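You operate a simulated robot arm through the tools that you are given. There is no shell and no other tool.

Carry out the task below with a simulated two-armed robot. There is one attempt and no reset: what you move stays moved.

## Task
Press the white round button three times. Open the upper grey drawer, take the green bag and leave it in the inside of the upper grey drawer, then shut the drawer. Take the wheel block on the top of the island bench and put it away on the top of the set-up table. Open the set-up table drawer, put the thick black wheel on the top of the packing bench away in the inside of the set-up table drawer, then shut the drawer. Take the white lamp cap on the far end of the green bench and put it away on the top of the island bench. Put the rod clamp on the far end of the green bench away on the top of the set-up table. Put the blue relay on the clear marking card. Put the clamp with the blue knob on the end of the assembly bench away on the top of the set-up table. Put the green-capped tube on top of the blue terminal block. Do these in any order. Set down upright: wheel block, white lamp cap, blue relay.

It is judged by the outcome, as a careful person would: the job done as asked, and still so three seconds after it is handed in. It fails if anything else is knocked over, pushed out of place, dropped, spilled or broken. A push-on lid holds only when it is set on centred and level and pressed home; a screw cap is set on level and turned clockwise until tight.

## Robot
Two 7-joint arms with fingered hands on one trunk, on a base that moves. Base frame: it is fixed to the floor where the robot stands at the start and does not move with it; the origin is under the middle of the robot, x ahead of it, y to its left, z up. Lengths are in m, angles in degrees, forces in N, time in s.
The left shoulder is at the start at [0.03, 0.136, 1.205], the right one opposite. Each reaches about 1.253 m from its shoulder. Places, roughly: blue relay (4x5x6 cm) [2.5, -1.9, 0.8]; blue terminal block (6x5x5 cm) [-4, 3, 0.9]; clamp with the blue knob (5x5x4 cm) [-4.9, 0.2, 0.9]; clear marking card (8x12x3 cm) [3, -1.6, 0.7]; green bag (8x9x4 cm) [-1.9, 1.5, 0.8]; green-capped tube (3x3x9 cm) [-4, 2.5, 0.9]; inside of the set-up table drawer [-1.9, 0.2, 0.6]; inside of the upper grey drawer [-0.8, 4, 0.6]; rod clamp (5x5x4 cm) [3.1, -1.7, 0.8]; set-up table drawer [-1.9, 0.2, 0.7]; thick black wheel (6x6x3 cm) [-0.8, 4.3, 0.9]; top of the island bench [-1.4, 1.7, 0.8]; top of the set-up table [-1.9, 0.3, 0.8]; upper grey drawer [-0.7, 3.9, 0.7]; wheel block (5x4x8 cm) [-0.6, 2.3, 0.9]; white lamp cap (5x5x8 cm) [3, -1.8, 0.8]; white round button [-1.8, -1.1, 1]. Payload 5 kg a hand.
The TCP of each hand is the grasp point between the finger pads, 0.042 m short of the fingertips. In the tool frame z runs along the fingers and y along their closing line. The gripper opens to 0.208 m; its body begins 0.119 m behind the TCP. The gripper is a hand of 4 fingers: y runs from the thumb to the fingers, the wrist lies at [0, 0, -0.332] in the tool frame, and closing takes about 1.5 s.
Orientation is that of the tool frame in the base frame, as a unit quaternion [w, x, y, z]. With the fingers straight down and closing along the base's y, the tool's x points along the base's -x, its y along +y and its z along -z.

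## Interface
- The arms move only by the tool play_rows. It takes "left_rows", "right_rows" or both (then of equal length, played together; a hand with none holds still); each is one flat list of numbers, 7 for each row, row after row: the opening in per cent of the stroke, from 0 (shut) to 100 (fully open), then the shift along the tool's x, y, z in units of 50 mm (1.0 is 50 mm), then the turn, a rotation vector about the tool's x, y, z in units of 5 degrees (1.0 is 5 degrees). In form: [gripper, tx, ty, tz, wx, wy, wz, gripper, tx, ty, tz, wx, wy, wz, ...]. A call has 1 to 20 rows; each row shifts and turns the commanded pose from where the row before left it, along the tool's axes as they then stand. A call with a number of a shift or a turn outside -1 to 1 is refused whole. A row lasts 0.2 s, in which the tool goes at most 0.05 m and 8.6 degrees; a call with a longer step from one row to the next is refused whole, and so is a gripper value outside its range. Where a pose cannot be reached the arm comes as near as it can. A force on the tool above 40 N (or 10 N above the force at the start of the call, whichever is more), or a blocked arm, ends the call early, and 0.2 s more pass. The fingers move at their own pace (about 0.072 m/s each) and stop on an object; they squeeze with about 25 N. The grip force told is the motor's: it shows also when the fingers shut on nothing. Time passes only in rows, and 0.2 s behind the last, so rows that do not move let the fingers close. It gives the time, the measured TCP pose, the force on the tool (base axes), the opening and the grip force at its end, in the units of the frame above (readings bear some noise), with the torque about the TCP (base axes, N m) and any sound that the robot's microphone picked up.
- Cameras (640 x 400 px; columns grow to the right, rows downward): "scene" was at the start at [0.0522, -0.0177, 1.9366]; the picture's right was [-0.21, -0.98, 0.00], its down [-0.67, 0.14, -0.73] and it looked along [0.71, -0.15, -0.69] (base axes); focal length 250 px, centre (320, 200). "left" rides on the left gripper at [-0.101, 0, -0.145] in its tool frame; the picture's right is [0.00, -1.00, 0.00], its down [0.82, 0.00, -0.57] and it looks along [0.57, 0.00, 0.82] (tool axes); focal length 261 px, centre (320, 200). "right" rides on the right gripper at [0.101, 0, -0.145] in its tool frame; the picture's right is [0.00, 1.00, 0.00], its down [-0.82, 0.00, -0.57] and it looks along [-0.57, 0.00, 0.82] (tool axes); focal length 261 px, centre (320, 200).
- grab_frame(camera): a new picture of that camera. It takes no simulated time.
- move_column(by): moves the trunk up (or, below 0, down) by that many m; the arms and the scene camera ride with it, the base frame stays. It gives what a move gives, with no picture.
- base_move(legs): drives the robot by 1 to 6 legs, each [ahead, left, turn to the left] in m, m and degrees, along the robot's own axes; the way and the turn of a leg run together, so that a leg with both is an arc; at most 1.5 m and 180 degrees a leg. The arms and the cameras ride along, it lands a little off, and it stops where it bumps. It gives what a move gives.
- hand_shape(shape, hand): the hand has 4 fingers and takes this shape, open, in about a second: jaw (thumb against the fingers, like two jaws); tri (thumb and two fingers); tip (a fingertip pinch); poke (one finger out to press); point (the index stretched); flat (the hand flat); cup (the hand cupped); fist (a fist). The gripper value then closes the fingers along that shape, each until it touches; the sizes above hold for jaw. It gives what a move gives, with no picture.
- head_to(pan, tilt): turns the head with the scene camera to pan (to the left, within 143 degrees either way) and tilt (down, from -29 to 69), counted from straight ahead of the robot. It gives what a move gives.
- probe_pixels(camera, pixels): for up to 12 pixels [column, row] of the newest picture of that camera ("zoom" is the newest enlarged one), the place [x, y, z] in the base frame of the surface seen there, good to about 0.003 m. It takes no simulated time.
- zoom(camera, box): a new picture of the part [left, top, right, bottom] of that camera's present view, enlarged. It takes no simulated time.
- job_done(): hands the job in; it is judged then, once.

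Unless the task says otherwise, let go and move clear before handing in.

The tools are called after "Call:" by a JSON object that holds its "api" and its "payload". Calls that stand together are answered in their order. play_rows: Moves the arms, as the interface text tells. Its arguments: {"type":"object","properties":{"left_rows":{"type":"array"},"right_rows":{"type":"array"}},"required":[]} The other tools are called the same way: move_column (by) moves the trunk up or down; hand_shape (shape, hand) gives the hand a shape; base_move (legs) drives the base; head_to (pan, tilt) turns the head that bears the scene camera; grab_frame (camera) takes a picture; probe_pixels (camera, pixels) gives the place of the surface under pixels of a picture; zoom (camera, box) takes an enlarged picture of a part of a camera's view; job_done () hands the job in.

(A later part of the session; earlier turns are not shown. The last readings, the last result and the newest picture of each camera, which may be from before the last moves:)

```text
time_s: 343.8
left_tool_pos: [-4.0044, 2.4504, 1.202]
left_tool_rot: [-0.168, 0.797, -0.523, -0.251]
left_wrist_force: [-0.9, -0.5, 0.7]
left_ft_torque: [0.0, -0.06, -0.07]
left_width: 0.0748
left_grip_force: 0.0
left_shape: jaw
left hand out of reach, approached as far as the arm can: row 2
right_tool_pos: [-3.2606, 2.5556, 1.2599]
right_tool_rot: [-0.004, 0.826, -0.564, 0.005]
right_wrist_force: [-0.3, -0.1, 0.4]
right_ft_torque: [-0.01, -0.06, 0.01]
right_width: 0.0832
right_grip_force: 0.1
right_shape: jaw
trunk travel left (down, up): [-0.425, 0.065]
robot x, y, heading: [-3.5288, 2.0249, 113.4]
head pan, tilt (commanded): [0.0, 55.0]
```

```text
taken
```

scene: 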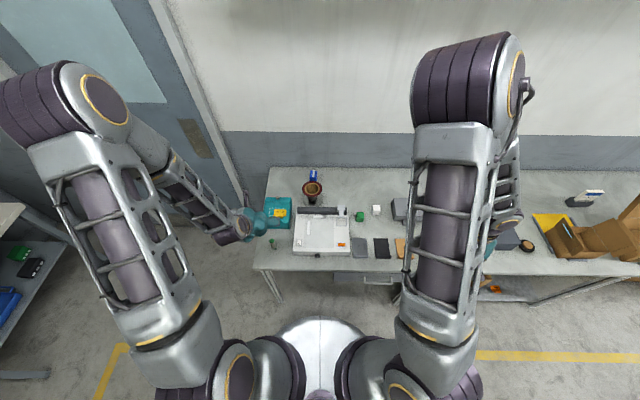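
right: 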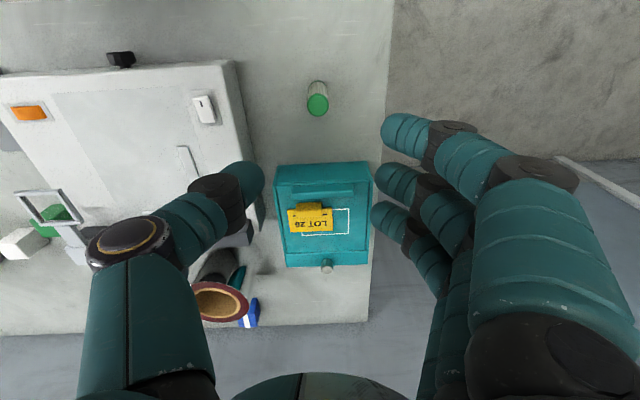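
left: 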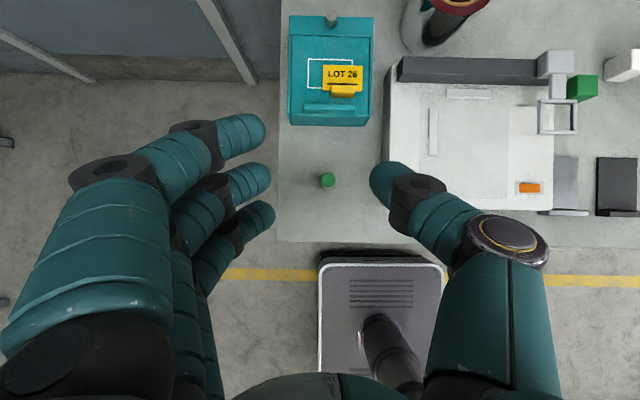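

The tube's green cap is at (327,180), well centred between thumb and fingers. Descending most of the way toward it.

Call:
{"api": "play_rows", "payload": {"left_rows": [36, 0.409, -0.044, 0.75, 0, 0, 0, 36, 0.409, -0.044, 0.75, 0, 0, 0, 36, 0.409, -0.044, 0.75, 0, 0, 0, 36, 0.409, -0.044, 0.75, 0, 0, 0]}}

Call:
{"api": "grab_frame", "payload": {"camera": "left"}}

Call:
{"api": "probe_pixels", "payload": {"camera": "left", "pixels": [[325, 175], [330, 185], [320, 190], [310, 185], [340, 185]]}}

```text
time_s: 344.8
left_tool_pos: [-4.0028, 2.471, 1.0287]
left_tool_rot: [-0.166, 0.798, -0.522, -0.25]
left_wrist_force: [-0.7, 0.7, -0.5]
left_ft_torque: [-0.1, -0.08, -0.02]
left_width: 0.0748
left_grip_force: 0.0
left_shape: jaw
right_tool_pos: [-3.2615, 2.5556, 1.2595]
right_tool_rot: [-0.003, 0.825, -0.565, 0.006]
right_wrist_force: [-0.6, 0.0, -0.2]
right_ft_torque: [-0.04, -0.09, -0.02]
right_width: 0.083
right_grip_force: 0.0
right_shape: jaw
trunk travel left (down, up): [-0.425, 0.065]
robot x, y, heading: [-3.5279, 2.0286, 113.6]
head pan, tilt (commanded): [0.0, 55.0]
```

```text
taken
```

left: 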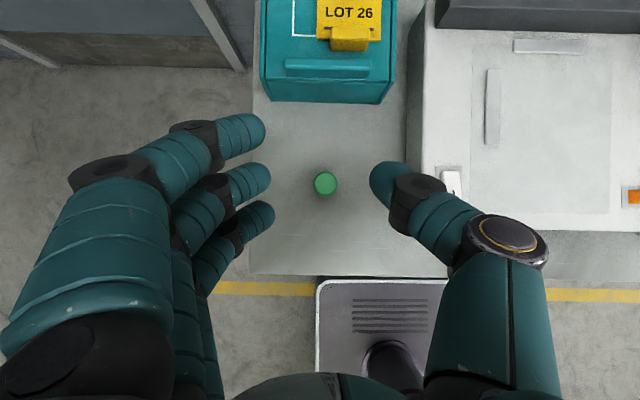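

```text
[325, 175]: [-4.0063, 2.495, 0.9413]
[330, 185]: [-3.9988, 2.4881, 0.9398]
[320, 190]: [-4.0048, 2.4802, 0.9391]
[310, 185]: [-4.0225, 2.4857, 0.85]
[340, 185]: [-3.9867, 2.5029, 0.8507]
```

Cap centre is (−4.0035,2.4875). Remaining descent ~12 cm in three rows.

Call:
{"api": "play_rows", "payload": {"left_rows": [36, 0.391, -0.035, 0.733, 0, 0, 0, 36, 0.391, -0.035, 0.733, 0, 0, 0, 36, 0.391, -0.035, 0.733, 0, 0, 0]}}

Call:
{"api": "grab_frame", "payload": {"camera": "left"}}

```text
time_s: 345.7
left_tool_pos: [-4.0075, 2.4913, 0.9088]
left_tool_rot: [-0.167, 0.796, -0.522, -0.256]
left_wrist_force: [1.2, -7.8, 29.4]
left_ft_torque: [-1.01, 1.27, 0.28]
left_width: 0.0751
left_grip_force: 0.1
left_shape: jaw
right_tool_pos: [-3.2588, 2.5531, 1.2603]
right_tool_rot: [-0.004, 0.826, -0.564, 0.005]
right_wrist_force: [0.6, -0.2, -0.1]
right_ft_torque: [0.01, -0.03, 0.0]
right_width: 0.083
right_grip_force: 0.2
right_shape: jaw
trunk travel left (down, up): [-0.425, 0.065]
robot x, y, heading: [-3.5268, 2.0254, 113.4]
head pan, tilt (commanded): [0.0, 55.0]
stopped in row 3 (left hand): the force on the tool passed its limit at 46 N (the readings are from after the stop); the commanded pose is now the measured one
```

```text
taken
```

left: 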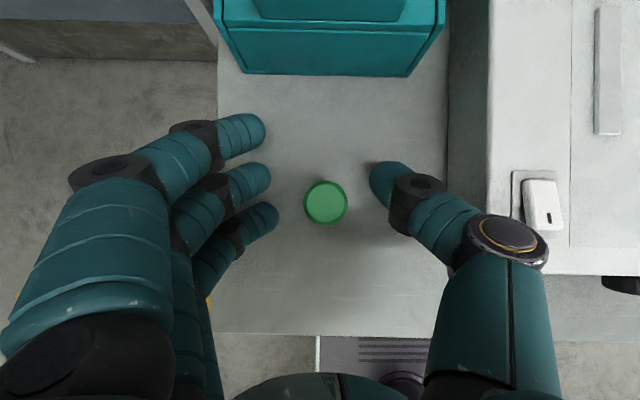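

A fingertip touched the bench; I'll raise 1 cm and then close on the tube.

Call:
{"api": "play_rows", "payload": {"left_rows": [36, -0.115, 0, -0.163, 0, 0, 0, 36, 0, 0, 0, 0, 0, 0, 8, 0, 0, 0, 0, 0, 0, 8, 0, 0, 0, 0, 0, 0, 8, 0, 0, 0, 0, 0, 0, 8, 0, 0, 0, 0, 0, 0, 8, 0, 0, 0, 0, 0, 0]}}

Call:
{"api": "grab_frame", "payload": {"camera": "left"}}

```text
time_s: 347.3
left_tool_pos: [-4.0072, 2.4902, 0.9178]
left_tool_rot: [-0.166, 0.797, -0.522, -0.254]
left_wrist_force: [-0.4, -0.1, -0.2]
left_ft_torque: [0.03, 0.0, -0.02]
left_width: 0.0172
left_grip_force: 0.0
left_shape: jaw
right_tool_pos: [-3.2609, 2.5546, 1.2594]
right_tool_rot: [-0.003, 0.826, -0.564, 0.005]
right_wrist_force: [-0.7, 0.0, 0.3]
right_ft_torque: [0.0, 0.0, 0.02]
right_width: 0.0828
right_grip_force: 0.0
right_shape: jaw
trunk travel left (down, up): [-0.425, 0.065]
robot x, y, heading: [-3.5247, 2.0279, 113.6]
head pan, tilt (commanded): [0.0, 55.0]
```

```text
taken
```

left: 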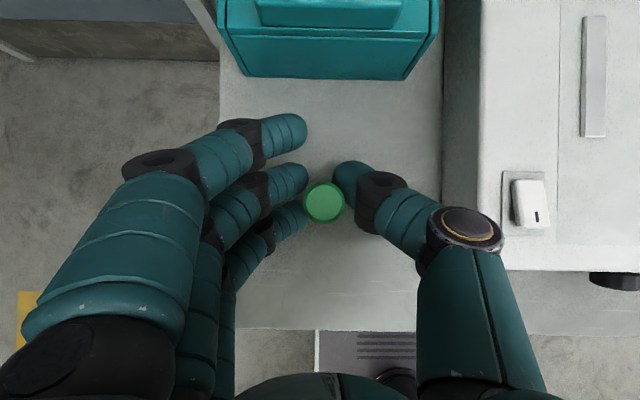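

The fingers haven't squeezed yet (8% is too wide). I'll close fully.

Call:
{"api": "play_rows", "payload": {"left_rows": [0, 0, 0, 0, 0, 0, 0, 0, 0, 0, 0, 0, 0, 0, 0, 0, 0, 0, 0, 0, 0, 0, 0, 0, 0, 0, 0, 0]}}

Call:
{"api": "grab_frame", "payload": {"camera": "left"}}

```text
time_s: 348.3
left_tool_pos: [-4.0066, 2.4898, 0.9173]
left_tool_rot: [-0.165, 0.797, -0.522, -0.254]
left_wrist_force: [0.2, -0.7, 0.8]
left_ft_torque: [-0.02, 0.02, 0.03]
left_width: 0.0002
left_grip_force: 24.9
left_shape: jaw
right_tool_pos: [-3.2601, 2.5549, 1.26]
right_tool_rot: [-0.004, 0.826, -0.564, 0.005]
right_wrist_force: [-0.6, 0.2, -0.8]
right_ft_torque: [0.01, -0.02, 0.02]
right_width: 0.0831
right_grip_force: 0.1
right_shape: jaw
trunk travel left (down, up): [-0.425, 0.065]
robot x, y, heading: [-3.5263, 2.0263, 113.6]
head pan, tilt (commanded): [0.0, 55.0]
```

```text
taken
```

left: 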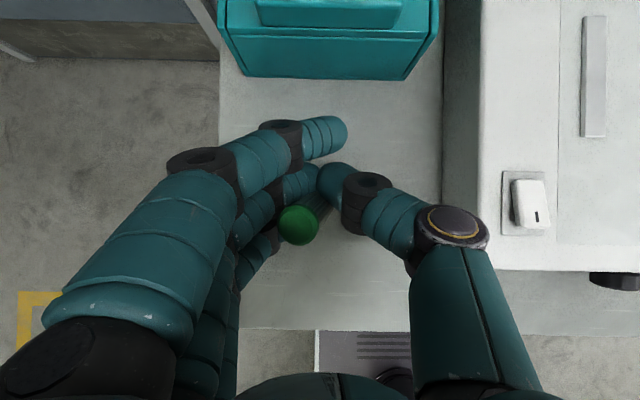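

The tube has been squeezed into a tilt (cap now at (298,225)). Before doing anything else I'll examine it from the scene camera and probe its attitude.

Call:
{"api": "zoom", "payload": {"camera": "scene", "box": [235, 190, 320, 270]}}

Call:
{"api": "zoom", "payload": {"camera": "left", "box": [220, 120, 400, 290]}}

Call:
{"api": "probe_pixels", "payload": {"camera": "left", "pixels": [[298, 225], [285, 220], [310, 232], [298, 240], [298, 212], [315, 205], [322, 200], [265, 245], [250, 265]]}}

```text
5.00 times, centred on (278, 230) of scene
```

zoom: 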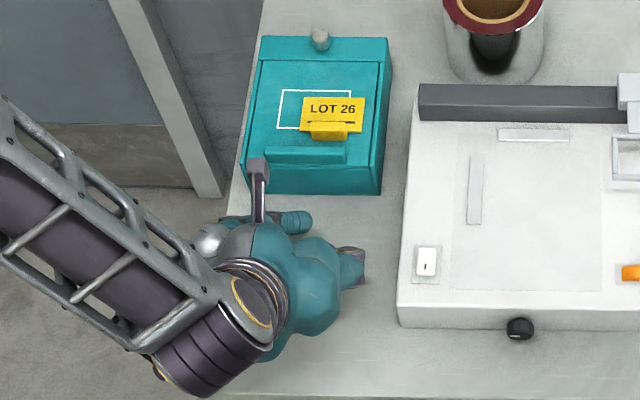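

```text
2.35 times, centred on (310, 205) of left
```

zoom: 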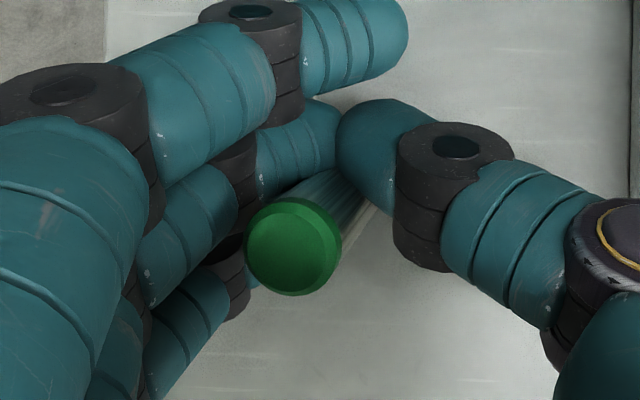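

```text
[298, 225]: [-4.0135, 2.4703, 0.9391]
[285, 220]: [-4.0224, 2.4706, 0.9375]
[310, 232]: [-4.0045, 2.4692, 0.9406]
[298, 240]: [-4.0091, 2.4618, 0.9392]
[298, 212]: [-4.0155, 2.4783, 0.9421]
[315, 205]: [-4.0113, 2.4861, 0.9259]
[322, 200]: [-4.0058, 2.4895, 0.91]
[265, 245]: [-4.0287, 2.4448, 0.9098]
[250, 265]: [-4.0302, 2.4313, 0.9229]
```

The cap moved ~2 cm (about 12° tilt), less than its tipping angle (~17°), so it should settle upright if freed gently. I'll open in small steps and watch.

Call:
{"api": "play_rows", "payload": {"left_rows": [2, 0, 0, 0, 0, 0, 0, 4, 0, 0, 0, 0, 0, 0, 6, 0, 0, 0, 0, 0, 0, 8, 0, 0, 0, 0, 0, 0]}}

Call:
{"api": "zoom", "payload": {"camera": "left", "box": [220, 120, 400, 290]}}

```text
time_s: 349.3
left_tool_pos: [-4.0073, 2.489, 0.9166]
left_tool_rot: [-0.166, 0.797, -0.522, -0.254]
left_wrist_force: [0.1, -0.1, -0.2]
left_ft_torque: [-0.02, -0.05, 0.02]
left_width: 0.0162
left_grip_force: 0.1
left_shape: jaw
right_tool_pos: [-3.2615, 2.5556, 1.2606]
right_tool_rot: [-0.004, 0.826, -0.564, 0.007]
right_wrist_force: [0.6, 0.4, -0.1]
right_ft_torque: [0.0, -0.01, 0.01]
right_width: 0.0831
right_grip_force: 0.0
right_shape: jaw
trunk travel left (down, up): [-0.425, 0.065]
robot x, y, heading: [-3.5272, 2.0281, 113.4]
head pan, tilt (commanded): [0.0, 55.0]
```

```text
2.35 times, centred on (310, 205) of left
```

zoom: 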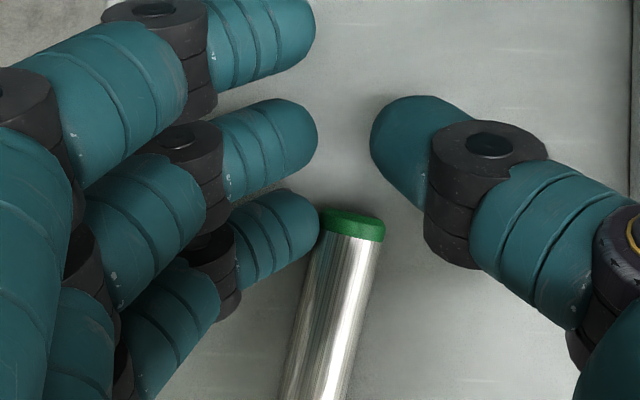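

The tube has tipped over toward me and now lies on the bench. I'll check exactly where it lies relative to the bench edge.

Call:
{"api": "grab_frame", "payload": {"camera": "left"}}

Call:
{"api": "probe_pixels", "payload": {"camera": "left", "pixels": [[322, 213], [315, 235], [310, 255], [305, 280], [300, 300], [330, 213], [320, 260], [345, 300], [280, 320], [345, 260]]}}

```text
taken
```

left: 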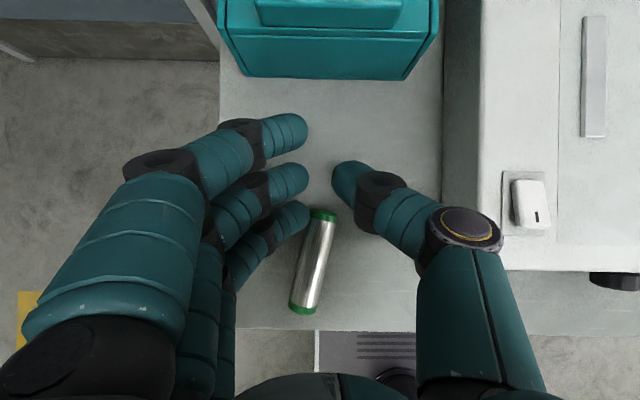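

```text
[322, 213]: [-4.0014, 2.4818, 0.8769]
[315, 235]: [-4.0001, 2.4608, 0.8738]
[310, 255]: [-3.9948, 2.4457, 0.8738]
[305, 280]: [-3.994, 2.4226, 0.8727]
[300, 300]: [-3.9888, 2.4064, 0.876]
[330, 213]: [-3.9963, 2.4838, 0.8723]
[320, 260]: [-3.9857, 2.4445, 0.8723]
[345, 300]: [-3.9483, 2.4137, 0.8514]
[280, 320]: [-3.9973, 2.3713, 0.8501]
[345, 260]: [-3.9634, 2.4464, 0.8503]
```

The tube lies fully on the bench, (−4.00,2.48)–(−3.99,2.40), about 3 cm from the edge, so it's safe. I'll raise the hand straight up and un-pitch it, then plan a re-grasp.

Call:
{"api": "play_rows", "payload": {"left_rows": [10, -0.576, 0, -0.81, 0, 0, 0, 20, -0.576, 0, -0.81, 0, 0, 0, 36, -0.576, 0, -0.81, 0, 0, 0, 36, -0.576, 0, -0.81, 0, 0, 0, 36, -0.576, 0, -0.81, 0, 0, 0, 36, 0, 0, 0, 0, 1, 0, 36, 0, 0, 0, 0, 1, 0, 36, 0, 0, 0, 0, 1, 0, 36, 0, 0, 0, 0, 1, 0, 36, 0, 0, 0, 0, 1, 0, 36, 0, 0, 0, 0, 1, 0, 36, 0, 0, 0, 0, 1, 0]}}

Call:
{"api": "grab_frame", "payload": {"camera": "left"}}

Call:
{"api": "grab_frame", "payload": {"camera": "scene"}}

```text
time_s: 351.9
left_tool_pos: [-4.0124, 2.4908, 1.1649]
left_tool_rot: [-0.002, 0.838, -0.546, -0.001]
left_wrist_force: [-1.5, 0.1, -0.5]
left_ft_torque: [0.07, -0.23, 0.02]
left_width: 0.0747
left_grip_force: 0.0
left_shape: jaw
right_tool_pos: [-3.2642, 2.5554, 1.2602]
right_tool_rot: [-0.004, 0.826, -0.564, 0.005]
right_wrist_force: [-2.0, 0.4, -0.8]
right_ft_torque: [-0.01, -0.23, -0.01]
right_width: 0.0831
right_grip_force: 0.1
right_shape: jaw
trunk travel left (down, up): [-0.425, 0.065]
robot x, y, heading: [-3.5312, 2.0233, 113.3]
head pan, tilt (commanded): [0.0, 55.0]
```

```text
taken
```

left: 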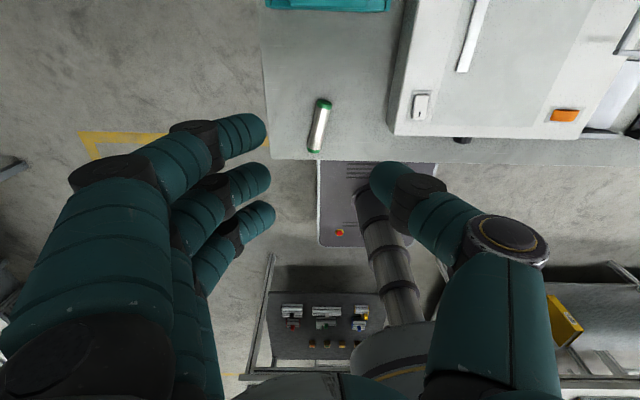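

```text
taken
```

scene: 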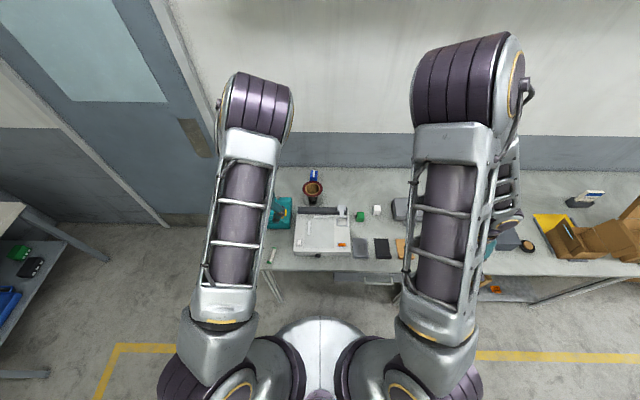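

I'll zoom to see which end of the tube is the cap.

Call:
{"api": "zoom", "payload": {"camera": "left", "box": [290, 85, 350, 170]}}

Call:
{"api": "probe_pixels", "payload": {"camera": "left", "pixels": [[322, 104], [320, 125], [314, 148], [316, 140], [325, 125], [313, 125]]}}

Call:
{"api": "zoom", "payload": {"camera": "scene", "box": [255, 240, 290, 275]}}

```text
4.71 times, centred on (320, 128) of left
```

zoom: 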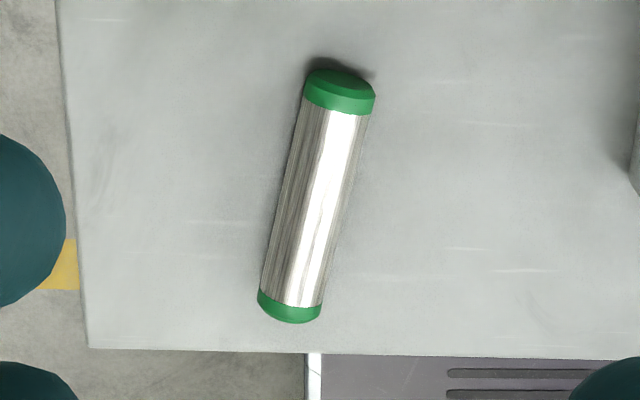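

```text
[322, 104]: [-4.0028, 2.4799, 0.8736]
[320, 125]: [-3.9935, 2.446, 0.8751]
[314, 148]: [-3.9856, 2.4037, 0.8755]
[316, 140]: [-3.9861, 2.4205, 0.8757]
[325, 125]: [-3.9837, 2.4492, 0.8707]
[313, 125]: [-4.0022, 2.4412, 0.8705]
```

```text
11.43 times, centred on (272, 258) of scene
```

zoom: 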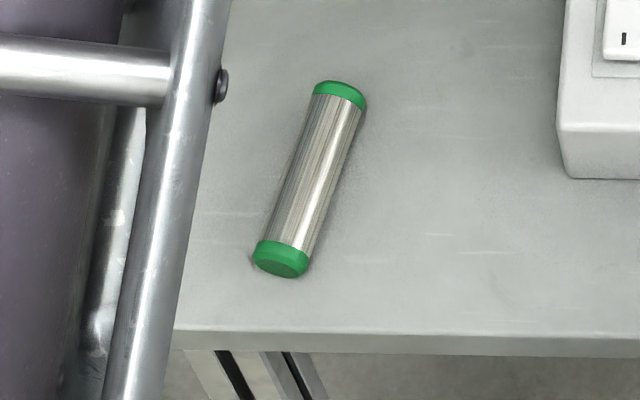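

Both ends carry the same green cap, so orientation doesn't matter. I'll re-grasp the lying tube with the left hand pointing straight down, fingers spread along its length, then tilt it upright.

Call:
{"api": "play_rows", "payload": {"left_rows": [36, 0, 0, 0, 0, 0, 0.787, 36, 0, 0, 0, 0, 0, 0.787, 36, 0, 0, 0, 0, 0, 0.787, 36, 0.79, -0.17, 0, 0, 0, 0, 36, 0, 0, 0.85, 0, 0, 0, 36, 0, 0, 0.85, 0, 0, 0, 36, 0, 0, 0.85, 0, 0, 0, 36, 0, 0, 0.85, 0, 0, 0]}}

Call:
{"api": "grab_frame", "payload": {"camera": "left"}}

Call:
{"api": "probe_pixels", "payload": {"camera": "left", "pixels": [[320, 140], [320, 150], [320, 160], [320, 170], [320, 180], [320, 190]]}}

```text
time_s: 353.7
left_tool_pos: [-3.9911, 2.46, 0.9924]
left_tool_rot: [-0.001, 0.776, -0.631, -0.003]
left_wrist_force: [-1.1, 1.4, 0.1]
left_ft_torque: [-0.15, -0.11, 0.01]
left_width: 0.0748
left_grip_force: 0.2
left_shape: jaw
right_tool_pos: [-3.2613, 2.5573, 1.2596]
right_tool_rot: [-0.004, 0.826, -0.564, 0.006]
right_wrist_force: [-0.4, 0.7, -0.5]
right_ft_torque: [-0.13, -0.09, -0.02]
right_width: 0.0831
right_grip_force: 0.1
right_shape: jaw
trunk travel left (down, up): [-0.425, 0.065]
robot x, y, heading: [-3.5276, 2.0246, 113.6]
head pan, tilt (commanded): [0.0, 55.0]
```

```text
taken
```

left: 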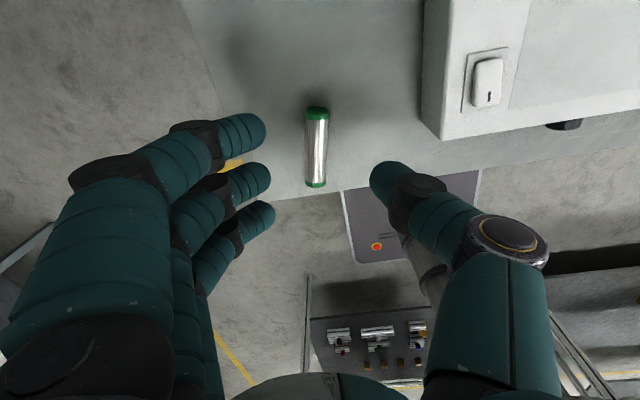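

```text
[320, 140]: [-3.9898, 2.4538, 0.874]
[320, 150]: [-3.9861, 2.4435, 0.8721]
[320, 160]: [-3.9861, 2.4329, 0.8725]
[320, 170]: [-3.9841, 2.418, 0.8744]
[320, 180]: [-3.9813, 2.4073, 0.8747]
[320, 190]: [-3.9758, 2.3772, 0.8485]
```

The tube is aligned along the hand's x at column 317. Descending the last 9.5 cm and closing.

Call:
{"api": "play_rows", "payload": {"left_rows": [36, 0.1, 0.03, 0.7, 0, 0, 0, 36, 0, 0, 0.7, 0, 0, 0, 36, 0, 0, 0.46, 0, 0, 0, 36, 0, 0, 0, 0, 0, 0]}}

Call:
{"api": "grab_frame", "payload": {"camera": "left"}}

```text
time_s: 354.7
left_tool_pos: [-3.995, 2.452, 0.902]
left_tool_rot: [0.0, 0.776, -0.631, -0.003]
left_wrist_force: [-0.3, -0.4, -0.2]
left_ft_torque: [-0.06, 0.0, -0.01]
left_width: 0.0749
left_grip_force: 0.0
left_shape: jaw
right_tool_pos: [-3.261, 2.5561, 1.2599]
right_tool_rot: [-0.004, 0.825, -0.564, 0.005]
right_wrist_force: [0.3, 0.2, 0.0]
right_ft_torque: [0.0, 0.02, -0.02]
right_width: 0.0832
right_grip_force: 0.2
right_shape: jaw
trunk travel left (down, up): [-0.425, 0.065]
robot x, y, heading: [-3.5268, 2.0294, 113.4]
head pan, tilt (commanded): [0.0, 55.0]
```

```text
taken
```

left: 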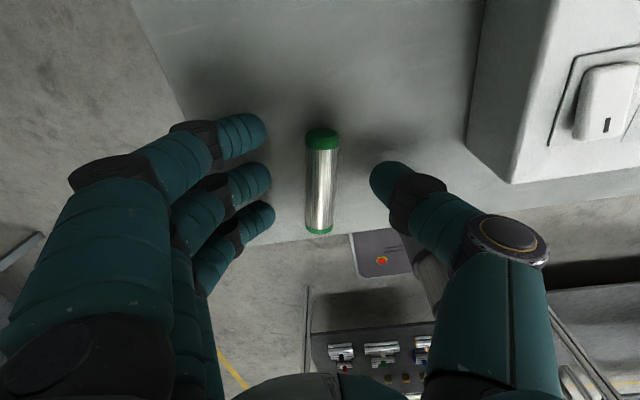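

Fingertips are about mid-height on the tube. Lower 6 mm more and close slowly.

Call:
{"api": "play_rows", "payload": {"left_rows": [36, 0, 0, 0.12, 0, 0, 0, 20, 0, 0, 0, 0, 0, 0, 14, 0, 0, 0, 0, 0, 0, 10, 0, 0, 0, 0, 0, 0, 6, 0, 0, 0, 0, 0, 0, 3, 0, 0, 0, 0, 0, 0, 0, 0, 0, 0, 0, 0, 0, 0, 0, 0, 0, 0, 0, 0]}}

Call:
{"api": "grab_frame", "payload": {"camera": "left"}}

```text
time_s: 356.5
left_tool_pos: [-3.9937, 2.4511, 0.8956]
left_tool_rot: [-0.001, 0.776, -0.631, -0.003]
left_wrist_force: [0.3, 0.3, -1.1]
left_ft_torque: [-0.03, 0.0, -0.01]
left_width: 0.0177
left_grip_force: 25.4
left_shape: jaw
right_tool_pos: [-3.2609, 2.5556, 1.2598]
right_tool_rot: [-0.004, 0.826, -0.564, 0.005]
right_wrist_force: [0.4, 0.5, -0.1]
right_ft_torque: [0.04, 0.02, 0.01]
right_width: 0.0835
right_grip_force: 0.1
right_shape: jaw
trunk travel left (down, up): [-0.425, 0.065]
robot x, y, heading: [-3.531, 2.0225, 113.4]
head pan, tilt (commanded): [0.0, 55.0]
```

```text
taken
```

left: 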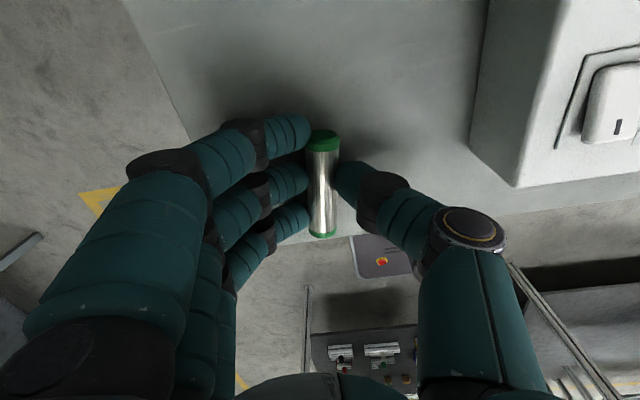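

Firm three-finger grip on the tube (25 N). I'll lift 15 cm and pitch the hand 90° so the tube becomes vertical.

Call:
{"api": "play_rows", "payload": {"left_rows": [0, 0, 0, -0.5, 0, 0, 0, 0, 0, 0, -0.8, 0, 0, 0, 0, 0, 0, -0.85, 0, 0, 0, 0, 0, 0, -0.85, 0, 0, 0]}}

Call:
{"api": "play_rows", "payload": {"left_rows": [0, 0, 0, 0, 0, -1, 0, 0, 0, 0, 0, 0, -1, 0, 0, 0, 0, 0, 0, -1, 0, 0, 0, 0, 0, 0, -1, 0, 0, 0, 0, 0, 0, -1, 0, 0, 0, 0, 0, 0, -1, 0, 0, 0, 0, 0, 0, -1, 0, 0, 0, 0, 0, 0, -1, 0, 0, 0, 0, 0, 0, -1, 0, 0, 0, 0, 0, 0, -1, 0, 0, 0, 0, 0, 0, -1, 0, 0, 0, 0, 0, 0, -1, 0]}}

Call:
{"api": "grab_frame", "payload": {"camera": "left"}}

Call:
{"api": "grab_frame", "payload": {"camera": "scene"}}

```text
time_s: 357.5
left_tool_pos: [-3.9884, 2.4486, 1.0514]
left_tool_rot: [0.0, 0.776, -0.631, -0.002]
left_wrist_force: [-0.1, -1.0, -1.0]
left_ft_torque: [0.19, 0.08, -0.01]
left_width: 0.0181
left_grip_force: 24.6
left_shape: jaw
right_tool_pos: [-3.2597, 2.5545, 1.2612]
right_tool_rot: [-0.004, 0.826, -0.564, 0.005]
right_wrist_force: [0.9, -0.2, -0.4]
right_ft_torque: [0.07, 0.11, 0.05]
right_width: 0.0831
right_grip_force: 0.1
right_shape: jaw
trunk travel left (down, up): [-0.425, 0.065]
robot x, y, heading: [-3.5348, 2.0262, 113.6]
head pan, tilt (commanded): [0.0, 55.0]
```

```text
time_s: 360.1
left_tool_pos: [-3.9916, 2.4496, 1.0454]
left_tool_rot: [-0.318, 0.67, -0.546, -0.39]
left_wrist_force: [-0.2, -0.3, -0.6]
left_ft_torque: [-0.05, -0.03, -0.07]
left_width: 0.0175
left_grip_force: 24.6
left_shape: jaw
right_tool_pos: [-3.261, 2.5535, 1.2604]
right_tool_rot: [-0.003, 0.826, -0.564, 0.006]
right_wrist_force: [-0.2, 1.0, 0.6]
right_ft_torque: [0.05, -0.02, -0.02]
right_width: 0.0832
right_grip_force: 0.1
right_shape: jaw
trunk travel left (down, up): [-0.425, 0.065]
robot x, y, heading: [-3.532, 2.0293, 113.2]
head pan, tilt (commanded): [0.0, 55.0]
```

```text
taken
```

left: 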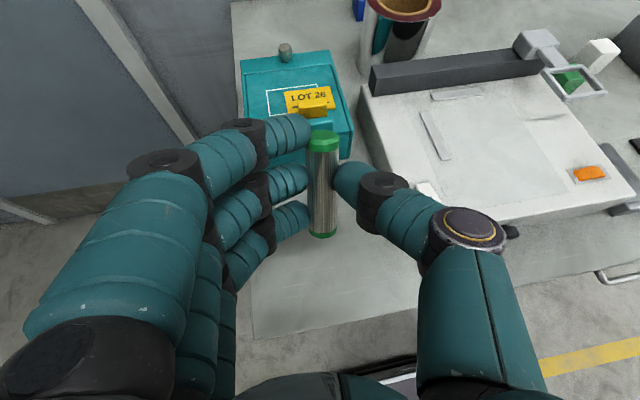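

```text
taken
```

scene: 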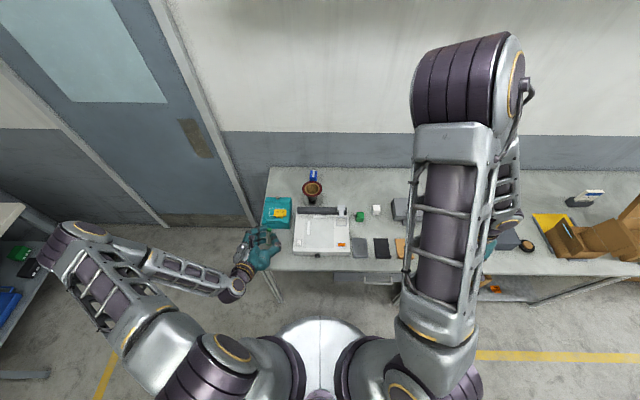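

Pitched 60° so far with the tube firmly held. I'll complete the pitch to 90° and check the tube's verticality.

Call:
{"api": "play_rows", "payload": {"left_rows": [0, 0, 0, 0, 0, -1, 0, 0, 0, 0, 0, 0, -1, 0, 0, 0, 0, 0, 0, -1, 0, 0, 0, 0, 0, 0, -1, 0, 0, 0, 0, 0, 0, -1, 0, 0, 0, 0, 0, 0, -1, 0]}}

Call:
{"api": "grab_frame", "payload": {"camera": "left"}}

Call:
{"api": "probe_pixels", "payload": {"camera": "left", "pixels": [[322, 140], [312, 140], [332, 142], [321, 175], [321, 200], [321, 225], [321, 235]]}}

Call:
{"api": "zoom", "payload": {"camera": "scene", "box": [220, 200, 320, 300]}}

```text
time_s: 361.5
left_tool_pos: [-3.9927, 2.4487, 1.0452]
left_tool_rot: [0.447, -0.547, 0.445, 0.551]
left_wrist_force: [-1.1, 0.2, -1.0]
left_ft_torque: [-0.07, -0.02, -0.03]
left_width: 0.0174
left_grip_force: 25.1
left_shape: jaw
right_tool_pos: [-3.2602, 2.555, 1.2605]
right_tool_rot: [-0.004, 0.826, -0.564, 0.005]
right_wrist_force: [-0.2, -0.5, 0.1]
right_ft_torque: [0.04, 0.0, 0.03]
right_width: 0.0831
right_grip_force: 0.1
right_shape: jaw
trunk travel left (down, up): [-0.425, 0.065]
robot x, y, heading: [-3.5286, 2.0237, 113.4]
head pan, tilt (commanded): [0.0, 55.0]
```

```text
taken
```

left: 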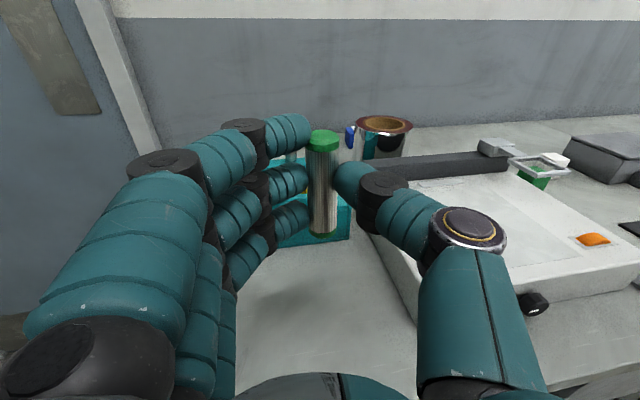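

```text
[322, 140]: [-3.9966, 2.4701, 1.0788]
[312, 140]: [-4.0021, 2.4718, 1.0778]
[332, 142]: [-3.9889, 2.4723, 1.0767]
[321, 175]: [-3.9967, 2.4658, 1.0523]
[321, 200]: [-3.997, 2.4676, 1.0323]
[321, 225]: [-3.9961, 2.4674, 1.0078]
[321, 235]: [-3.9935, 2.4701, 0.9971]
```

```text
4.00 times, centred on (270, 250) of scene
```

zoom: 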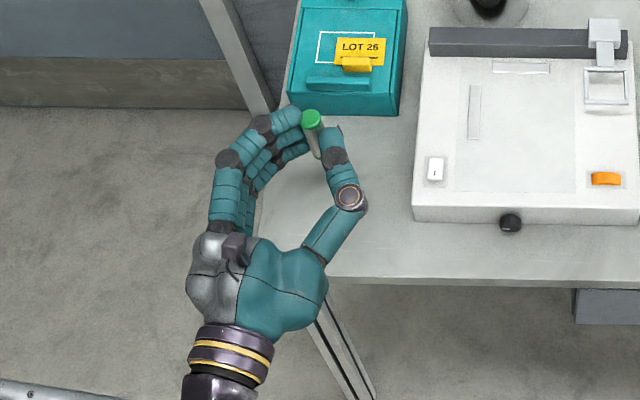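

The tube is held exactly vertical now. Placing it directly is possible with the hand coming in from the left (pointing right-forward), clear of pot and wall. I'll raise 10 cm and rotate the hand 49° about the vertical.

Call:
{"api": "play_rows", "payload": {"left_rows": [0, -0.7, 0, 0, 0, 0, 0, 0, -0.7, 0, 0, 0, 0, 0, 0, -0.6, 0, 0, 0, 0, 0, 0, 0, 0, 0, 0.98, 0, 0, 0, 0, 0, 0, 0.98, 0, 0, 0, 0, 0, 0, 0.98, 0, 0, 0, 0, 0, 0, 0.98, 0, 0, 0, 0, 0, 0, 0.98, 0, 0, 0, 0, 0, 0, 0.98, 0, 0, 0, 0, 0, 0, 0.98, 0, 0, 0, 0, 0, 0, 0.98, 0, 0, 0, 0, 0, 0, 0.98, 0, 0, 0, 0, 0, 0, 0.98, 0, 0]}}

Call:
{"api": "grab_frame", "payload": {"camera": "left"}}

Call:
{"api": "grab_frame", "payload": {"camera": "scene"}}

```text
time_s: 364.3
left_tool_pos: [-3.9932, 2.4483, 1.1462]
left_tool_rot: [0.634, -0.312, 0.634, 0.315]
left_wrist_force: [0.8, -0.1, -0.7]
left_ft_torque: [-0.01, -0.02, -0.01]
left_width: 0.0175
left_grip_force: 24.8
left_shape: jaw
right_tool_pos: [-3.2611, 2.556, 1.2589]
right_tool_rot: [-0.004, 0.826, -0.564, 0.006]
right_wrist_force: [1.1, 0.4, 0.1]
right_ft_torque: [-0.04, -0.04, 0.03]
right_width: 0.0832
right_grip_force: 0.1
right_shape: jaw
trunk travel left (down, up): [-0.425, 0.065]
robot x, y, heading: [-3.5278, 2.0262, 113.5]
head pan, tilt (commanded): [0.0, 55.0]
```

```text
taken
```

left: 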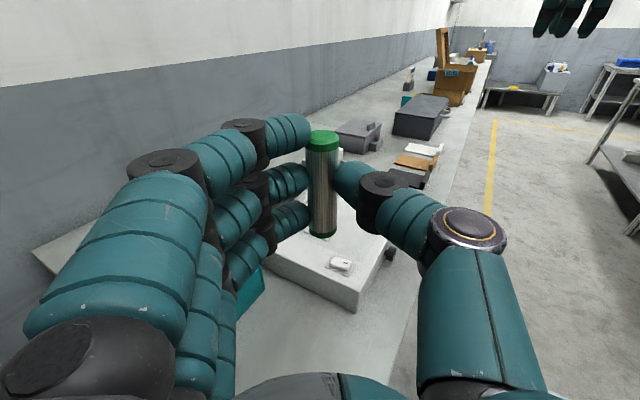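

```text
taken
```

scene: 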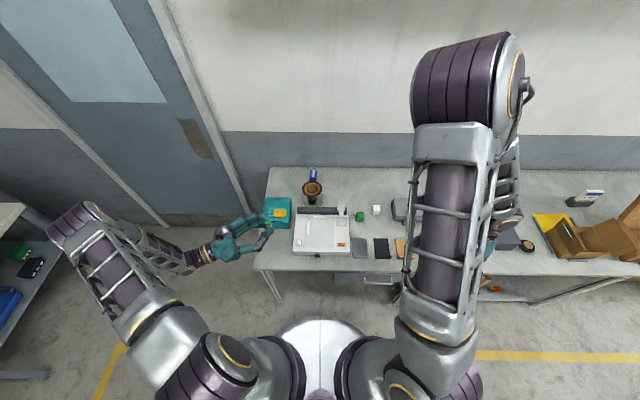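

Tube is held upright with a natural left-arm posture. Now I'll drive forward 0.26 m to the earlier close stance.

Call:
{"api": "base_move", "payload": {"legs": [[0.26, 0, 0]]}}

Call:
{"api": "grab_frame", "payload": {"camera": "scene"}}

Call:
{"api": "zoom", "payload": {"camera": "scene", "box": [240, 180, 360, 290]}}

```text
time_s: 366.2
left_tool_pos: [-4.0985, 2.6861, 1.1444]
left_tool_rot: [0.633, -0.313, 0.633, 0.317]
left_wrist_force: [-0.3, 0.5, -0.9]
left_ft_torque: [0.02, -0.02, -0.12]
left_width: 0.0175
left_grip_force: 24.4
left_shape: jaw
right_tool_pos: [-3.3667, 2.797, 1.2595]
right_tool_rot: [-0.004, 0.827, -0.562, 0.006]
right_wrist_force: [-0.6, 0.7, -0.2]
right_ft_torque: [-0.1, -0.11, -0.02]
right_width: 0.0829
right_grip_force: 0.1
right_shape: jaw
trunk travel left (down, up): [-0.425, 0.065]
robot x, y, heading: [-3.6299, 2.2658, 113.7]
head pan, tilt (commanded): [0.0, 55.0]
```

```text
taken
```

scene: 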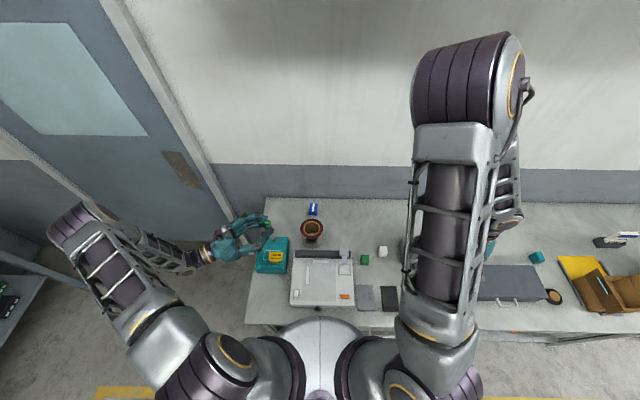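

```text
3.64 times, centred on (300, 235) of scene
```

zoom: 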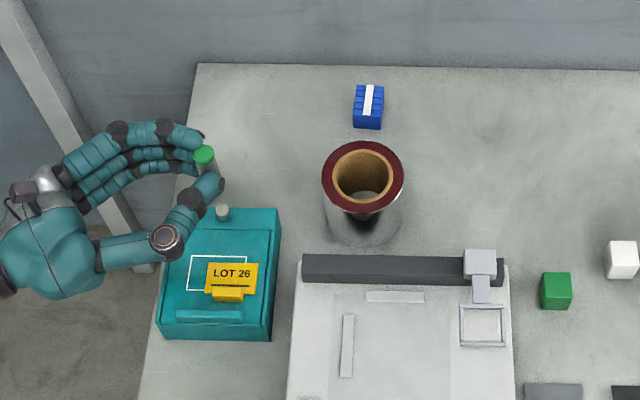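

Good view of hand, tube and block. Re-probing the block's top from this stance.

Call:
{"api": "probe_pixels", "payload": {"camera": "zoom", "pixels": [[360, 92], [380, 92], [358, 118], [378, 118], [369, 105], [369, 95], [204, 152], [197, 155], [211, 155], [369, 128], [200, 70]]}}

Call:
{"api": "grab_frame", "payload": {"camera": "left"}}

Call:
{"api": "probe_pixels", "payload": {"camera": "left", "pixels": [[322, 140], [321, 175], [321, 200], [321, 225], [321, 233]]}}

```text
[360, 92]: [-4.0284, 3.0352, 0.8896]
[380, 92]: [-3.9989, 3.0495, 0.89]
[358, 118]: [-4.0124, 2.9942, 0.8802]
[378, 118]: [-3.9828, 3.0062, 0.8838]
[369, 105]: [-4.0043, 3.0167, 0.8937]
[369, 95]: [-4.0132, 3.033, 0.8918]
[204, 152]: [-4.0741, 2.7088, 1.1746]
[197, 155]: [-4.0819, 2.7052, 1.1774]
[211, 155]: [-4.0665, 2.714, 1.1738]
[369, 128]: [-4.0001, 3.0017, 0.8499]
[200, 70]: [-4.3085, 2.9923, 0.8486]
```

```text
taken
```

left: 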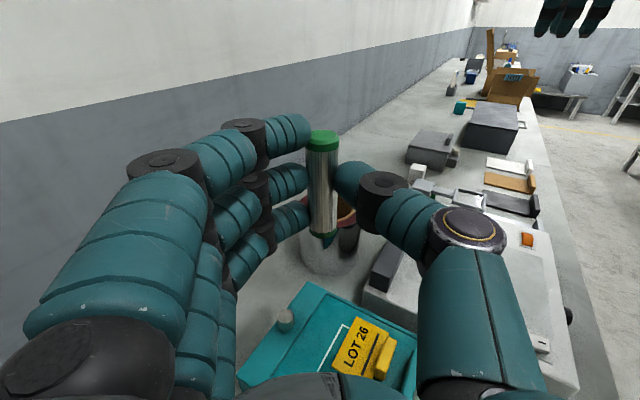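

```text
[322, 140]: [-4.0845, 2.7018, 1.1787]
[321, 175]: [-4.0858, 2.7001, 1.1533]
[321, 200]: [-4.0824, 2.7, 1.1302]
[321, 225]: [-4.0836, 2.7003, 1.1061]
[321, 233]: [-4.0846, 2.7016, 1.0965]
```

Block top centre (−4.009,3.025,0.892); tube axis at (−4.075,2.710), bottom 0.052 below the TCP. I'll carry it horizontally to above the block.

Call:
{"api": "play_rows", "payload": {"left_rows": [0, 0, 0.396, 0.83, 0, 0, 0, 0, 0, 0.396, 0.83, 0, 0, 0, 0, 0, 0.396, 0.83, 0, 0, 0, 0, 0, 0.396, 0.83, 0, 0, 0, 0, 0, 0.396, 0.83, 0, 0, 0, 0, 0, 0.396, 0.83, 0, 0, 0, 0, 0, 0.396, 0.83, 0, 0, 0]}}

Call:
{"api": "zoom", "payload": {"camera": "scene", "box": [240, 160, 380, 270]}}

Call:
{"api": "grab_frame", "payload": {"camera": "left"}}

Call:
{"api": "probe_pixels", "payload": {"camera": "left", "pixels": [[322, 140], [321, 175], [321, 200], [321, 225], [321, 233]]}}

```text
time_s: 367.8
left_tool_pos: [-4.0379, 3.0029, 1.1462]
left_tool_rot: [0.632, -0.314, 0.633, 0.317]
left_wrist_force: [-0.7, 0.4, -1.2]
left_ft_torque: [0.09, -0.08, -0.08]
left_width: 0.0172
left_grip_force: 24.4
left_shape: jaw
right_tool_pos: [-3.3662, 2.7981, 1.2582]
right_tool_rot: [-0.004, 0.827, -0.562, 0.006]
right_wrist_force: [0.5, 1.1, -0.4]
right_ft_torque: [-0.16, 0.02, -0.02]
right_width: 0.0831
right_grip_force: 0.0
right_shape: jaw
trunk travel left (down, up): [-0.425, 0.065]
robot x, y, heading: [-3.6304, 2.2657, 113.9]
head pan, tilt (commanded): [0.0, 55.0]
```

```text
3.64 times, centred on (310, 215) of scene
```

zoom: 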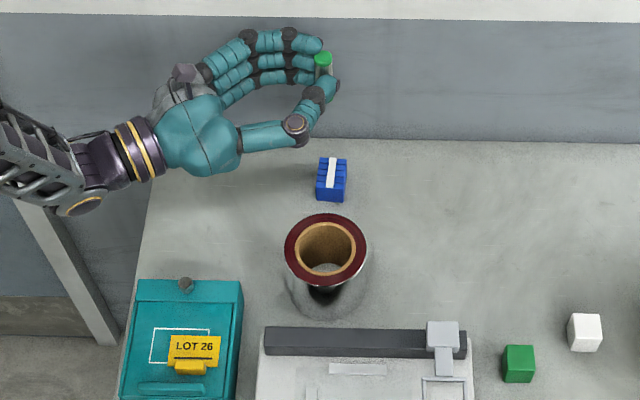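

```text
taken
```

left: 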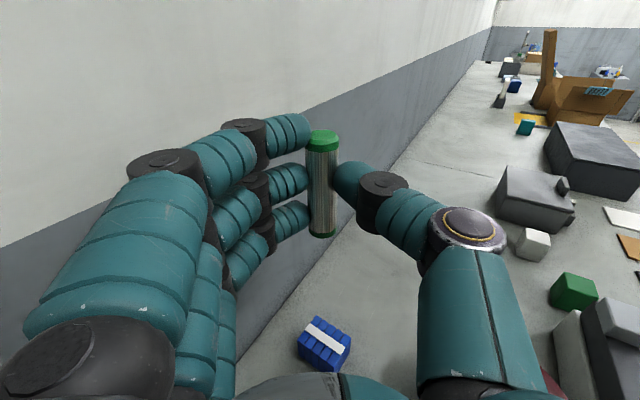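

```text
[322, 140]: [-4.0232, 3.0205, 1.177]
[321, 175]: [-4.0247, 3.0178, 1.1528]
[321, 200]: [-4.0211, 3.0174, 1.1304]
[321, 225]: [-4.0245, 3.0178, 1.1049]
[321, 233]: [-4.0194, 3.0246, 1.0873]
```

Call:
{"api": "probe_pixels", "payload": {"camera": "zoom", "pixels": [[323, 57], [318, 58], [328, 58], [320, 165], [342, 165], [331, 178], [331, 170], [319, 190], [341, 190]]}}

Call:
{"api": "probe_pixels", "payload": {"camera": "left", "pixels": [[325, 335], [315, 322], [345, 345], [310, 345], [335, 352], [325, 343]]}}

```text
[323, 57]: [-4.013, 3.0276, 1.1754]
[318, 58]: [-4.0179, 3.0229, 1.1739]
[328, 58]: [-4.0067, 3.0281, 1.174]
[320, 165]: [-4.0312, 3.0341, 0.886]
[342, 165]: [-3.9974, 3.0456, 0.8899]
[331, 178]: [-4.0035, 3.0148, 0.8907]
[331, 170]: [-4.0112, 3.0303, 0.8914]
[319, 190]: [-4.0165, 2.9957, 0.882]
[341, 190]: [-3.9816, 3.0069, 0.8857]
```

```text
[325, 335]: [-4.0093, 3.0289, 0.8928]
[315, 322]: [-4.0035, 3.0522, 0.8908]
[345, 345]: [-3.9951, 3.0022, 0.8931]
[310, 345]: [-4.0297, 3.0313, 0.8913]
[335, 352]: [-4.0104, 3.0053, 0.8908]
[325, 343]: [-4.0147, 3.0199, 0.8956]
```

Tube axis (−4.0135,3.0275) vs block centre (−4.010,3.0235): a tiny correction, then lower 18 cm in two stages.

Call:
{"api": "play_rows", "payload": {"left_rows": [0, 0.5, -0.1, -0.02, 0, 0, 0, 0, 0.8, 0, 0, 0, 0, 0, 0, 0.8, 0, 0, 0, 0, 0]}}

Call:
{"api": "zoom", "payload": {"camera": "scene", "box": [240, 160, 380, 270]}}

Call:
{"api": "grab_frame", "payload": {"camera": "left"}}

```text
time_s: 368.6
left_tool_pos: [-4.0297, 2.9999, 1.0408]
left_tool_rot: [0.633, -0.313, 0.632, 0.318]
left_wrist_force: [-0.8, 1.2, -0.2]
left_ft_torque: [-0.22, 0.19, -0.22]
left_width: 0.0178
left_grip_force: 25.2
left_shape: jaw
right_tool_pos: [-3.3657, 2.7949, 1.2594]
right_tool_rot: [-0.004, 0.827, -0.562, 0.006]
right_wrist_force: [-0.2, -0.4, 0.3]
right_ft_torque: [-0.03, 0.01, 0.01]
right_width: 0.083
right_grip_force: 0.1
right_shape: jaw
trunk travel left (down, up): [-0.425, 0.065]
robot x, y, heading: [-3.6309, 2.2632, 113.8]
head pan, tilt (commanded): [0.0, 55.0]
```

```text
3.64 times, centred on (310, 215) of scene
```

zoom: 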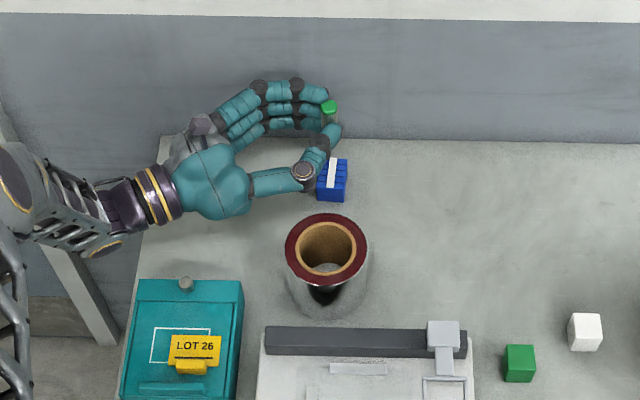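

```text
taken
```

left: 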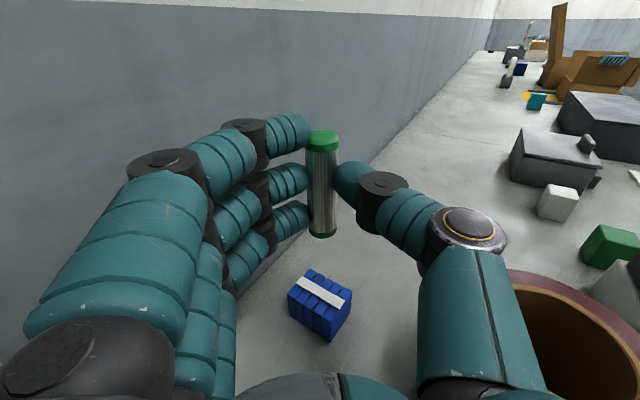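

Aligned: predicted tube axis (−4.011,3.024). Lower 8 cm, then small steps.

Call:
{"api": "play_rows", "payload": {"left_rows": [0, 0.6, 0, 0, 0, 0, 0, 0, 0.6, 0, 0, 0, 0, 0, 0, 0.4, 0, 0, 0, 0, 0]}}

Call:
{"api": "grab_frame", "payload": {"camera": "left"}}

Call:
{"api": "zoom", "payload": {"camera": "scene", "box": [240, 160, 380, 270]}}

```text
time_s: 369.4
left_tool_pos: [-4.034, 2.9974, 0.9628]
left_tool_rot: [0.633, -0.314, 0.633, 0.318]
left_wrist_force: [-0.4, 0.8, 0.5]
left_ft_torque: [-0.11, 0.06, -0.14]
left_width: 0.0172
left_grip_force: 25.1
left_shape: jaw
right_tool_pos: [-3.3671, 2.7955, 1.2603]
right_tool_rot: [-0.003, 0.827, -0.562, 0.006]
right_wrist_force: [-1.1, -0.2, 0.3]
right_ft_torque: [0.01, -0.01, -0.03]
right_width: 0.0831
right_grip_force: 0.1
right_shape: jaw
trunk travel left (down, up): [-0.425, 0.065]
robot x, y, heading: [-3.6294, 2.266, 113.6]
head pan, tilt (commanded): [0.0, 55.0]
```

```text
taken
```

left: 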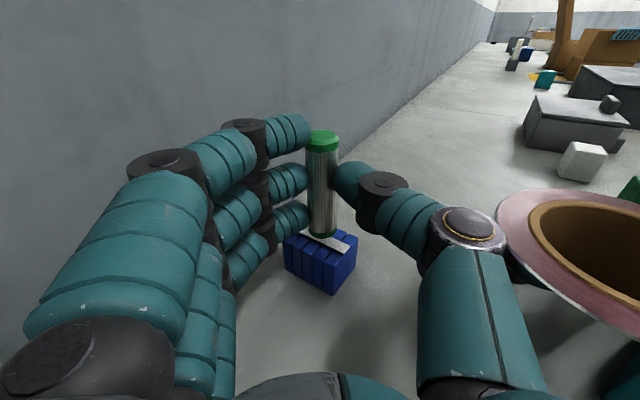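

```text
3.64 times, centred on (310, 215) of scene
```

zoom: 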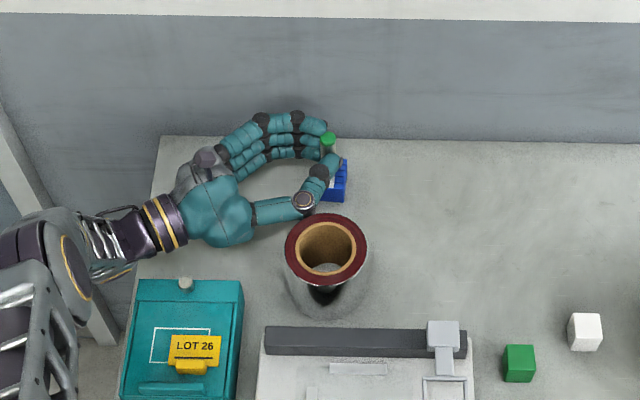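

The tube's foot is just above the block; thumb knuckle clears the pot rim by ~2 cm. Small correction and fine descent.

Call:
{"api": "play_rows", "payload": {"left_rows": [0, 0.06, -0.04, 0.06, 0, 0, 0, 0, 0.06, 0, 0, 0, 0, 0, 0, 0.06, 0, 0, 0, 0, 0]}}

Call:
{"api": "play_rows", "payload": {"left_rows": [0, 0.04, 0, 0, 0, 0, 0, 0, 0.04, 0, 0, 0, 0, 0]}}

Call:
{"api": "grab_frame", "payload": {"camera": "left"}}

```text
time_s: 370.2
left_tool_pos: [-4.0265, 2.9988, 0.9524]
left_tool_rot: [0.633, -0.314, 0.633, 0.317]
left_wrist_force: [-0.5, 0.4, -0.5]
left_ft_torque: [-0.02, 0.02, 0.0]
left_width: 0.0173
left_grip_force: 25.3
left_shape: jaw
right_tool_pos: [-3.3652, 2.7968, 1.2598]
right_tool_rot: [-0.004, 0.827, -0.563, 0.005]
right_wrist_force: [-0.4, 0.7, 0.9]
right_ft_torque: [-0.02, 0.02, -0.01]
right_width: 0.0831
right_grip_force: 0.1
right_shape: jaw
trunk travel left (down, up): [-0.425, 0.065]
robot x, y, heading: [-3.6277, 2.2632, 113.7]
head pan, tilt (commanded): [0.0, 55.0]
```

```text
time_s: 370.8
left_tool_pos: [-4.0281, 2.9993, 0.9495]
left_tool_rot: [0.633, -0.314, 0.632, 0.319]
left_wrist_force: [-0.5, 0.8, 1.7]
left_ft_torque: [0.03, 0.01, 0.01]
left_width: 0.0172
left_grip_force: 24.6
left_shape: jaw
right_tool_pos: [-3.3656, 2.7976, 1.2601]
right_tool_rot: [-0.003, 0.827, -0.562, 0.004]
right_wrist_force: [-0.2, -0.2, -0.1]
right_ft_torque: [0.0, -0.01, 0.03]
right_width: 0.0832
right_grip_force: 0.1
right_shape: jaw
trunk travel left (down, up): [-0.425, 0.065]
robot x, y, heading: [-3.6324, 2.2691, 113.8]
head pan, tilt (commanded): [0.0, 55.0]
```

```text
taken
```

left: 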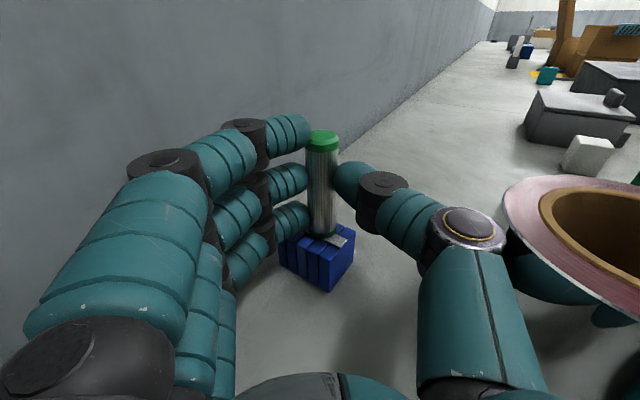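

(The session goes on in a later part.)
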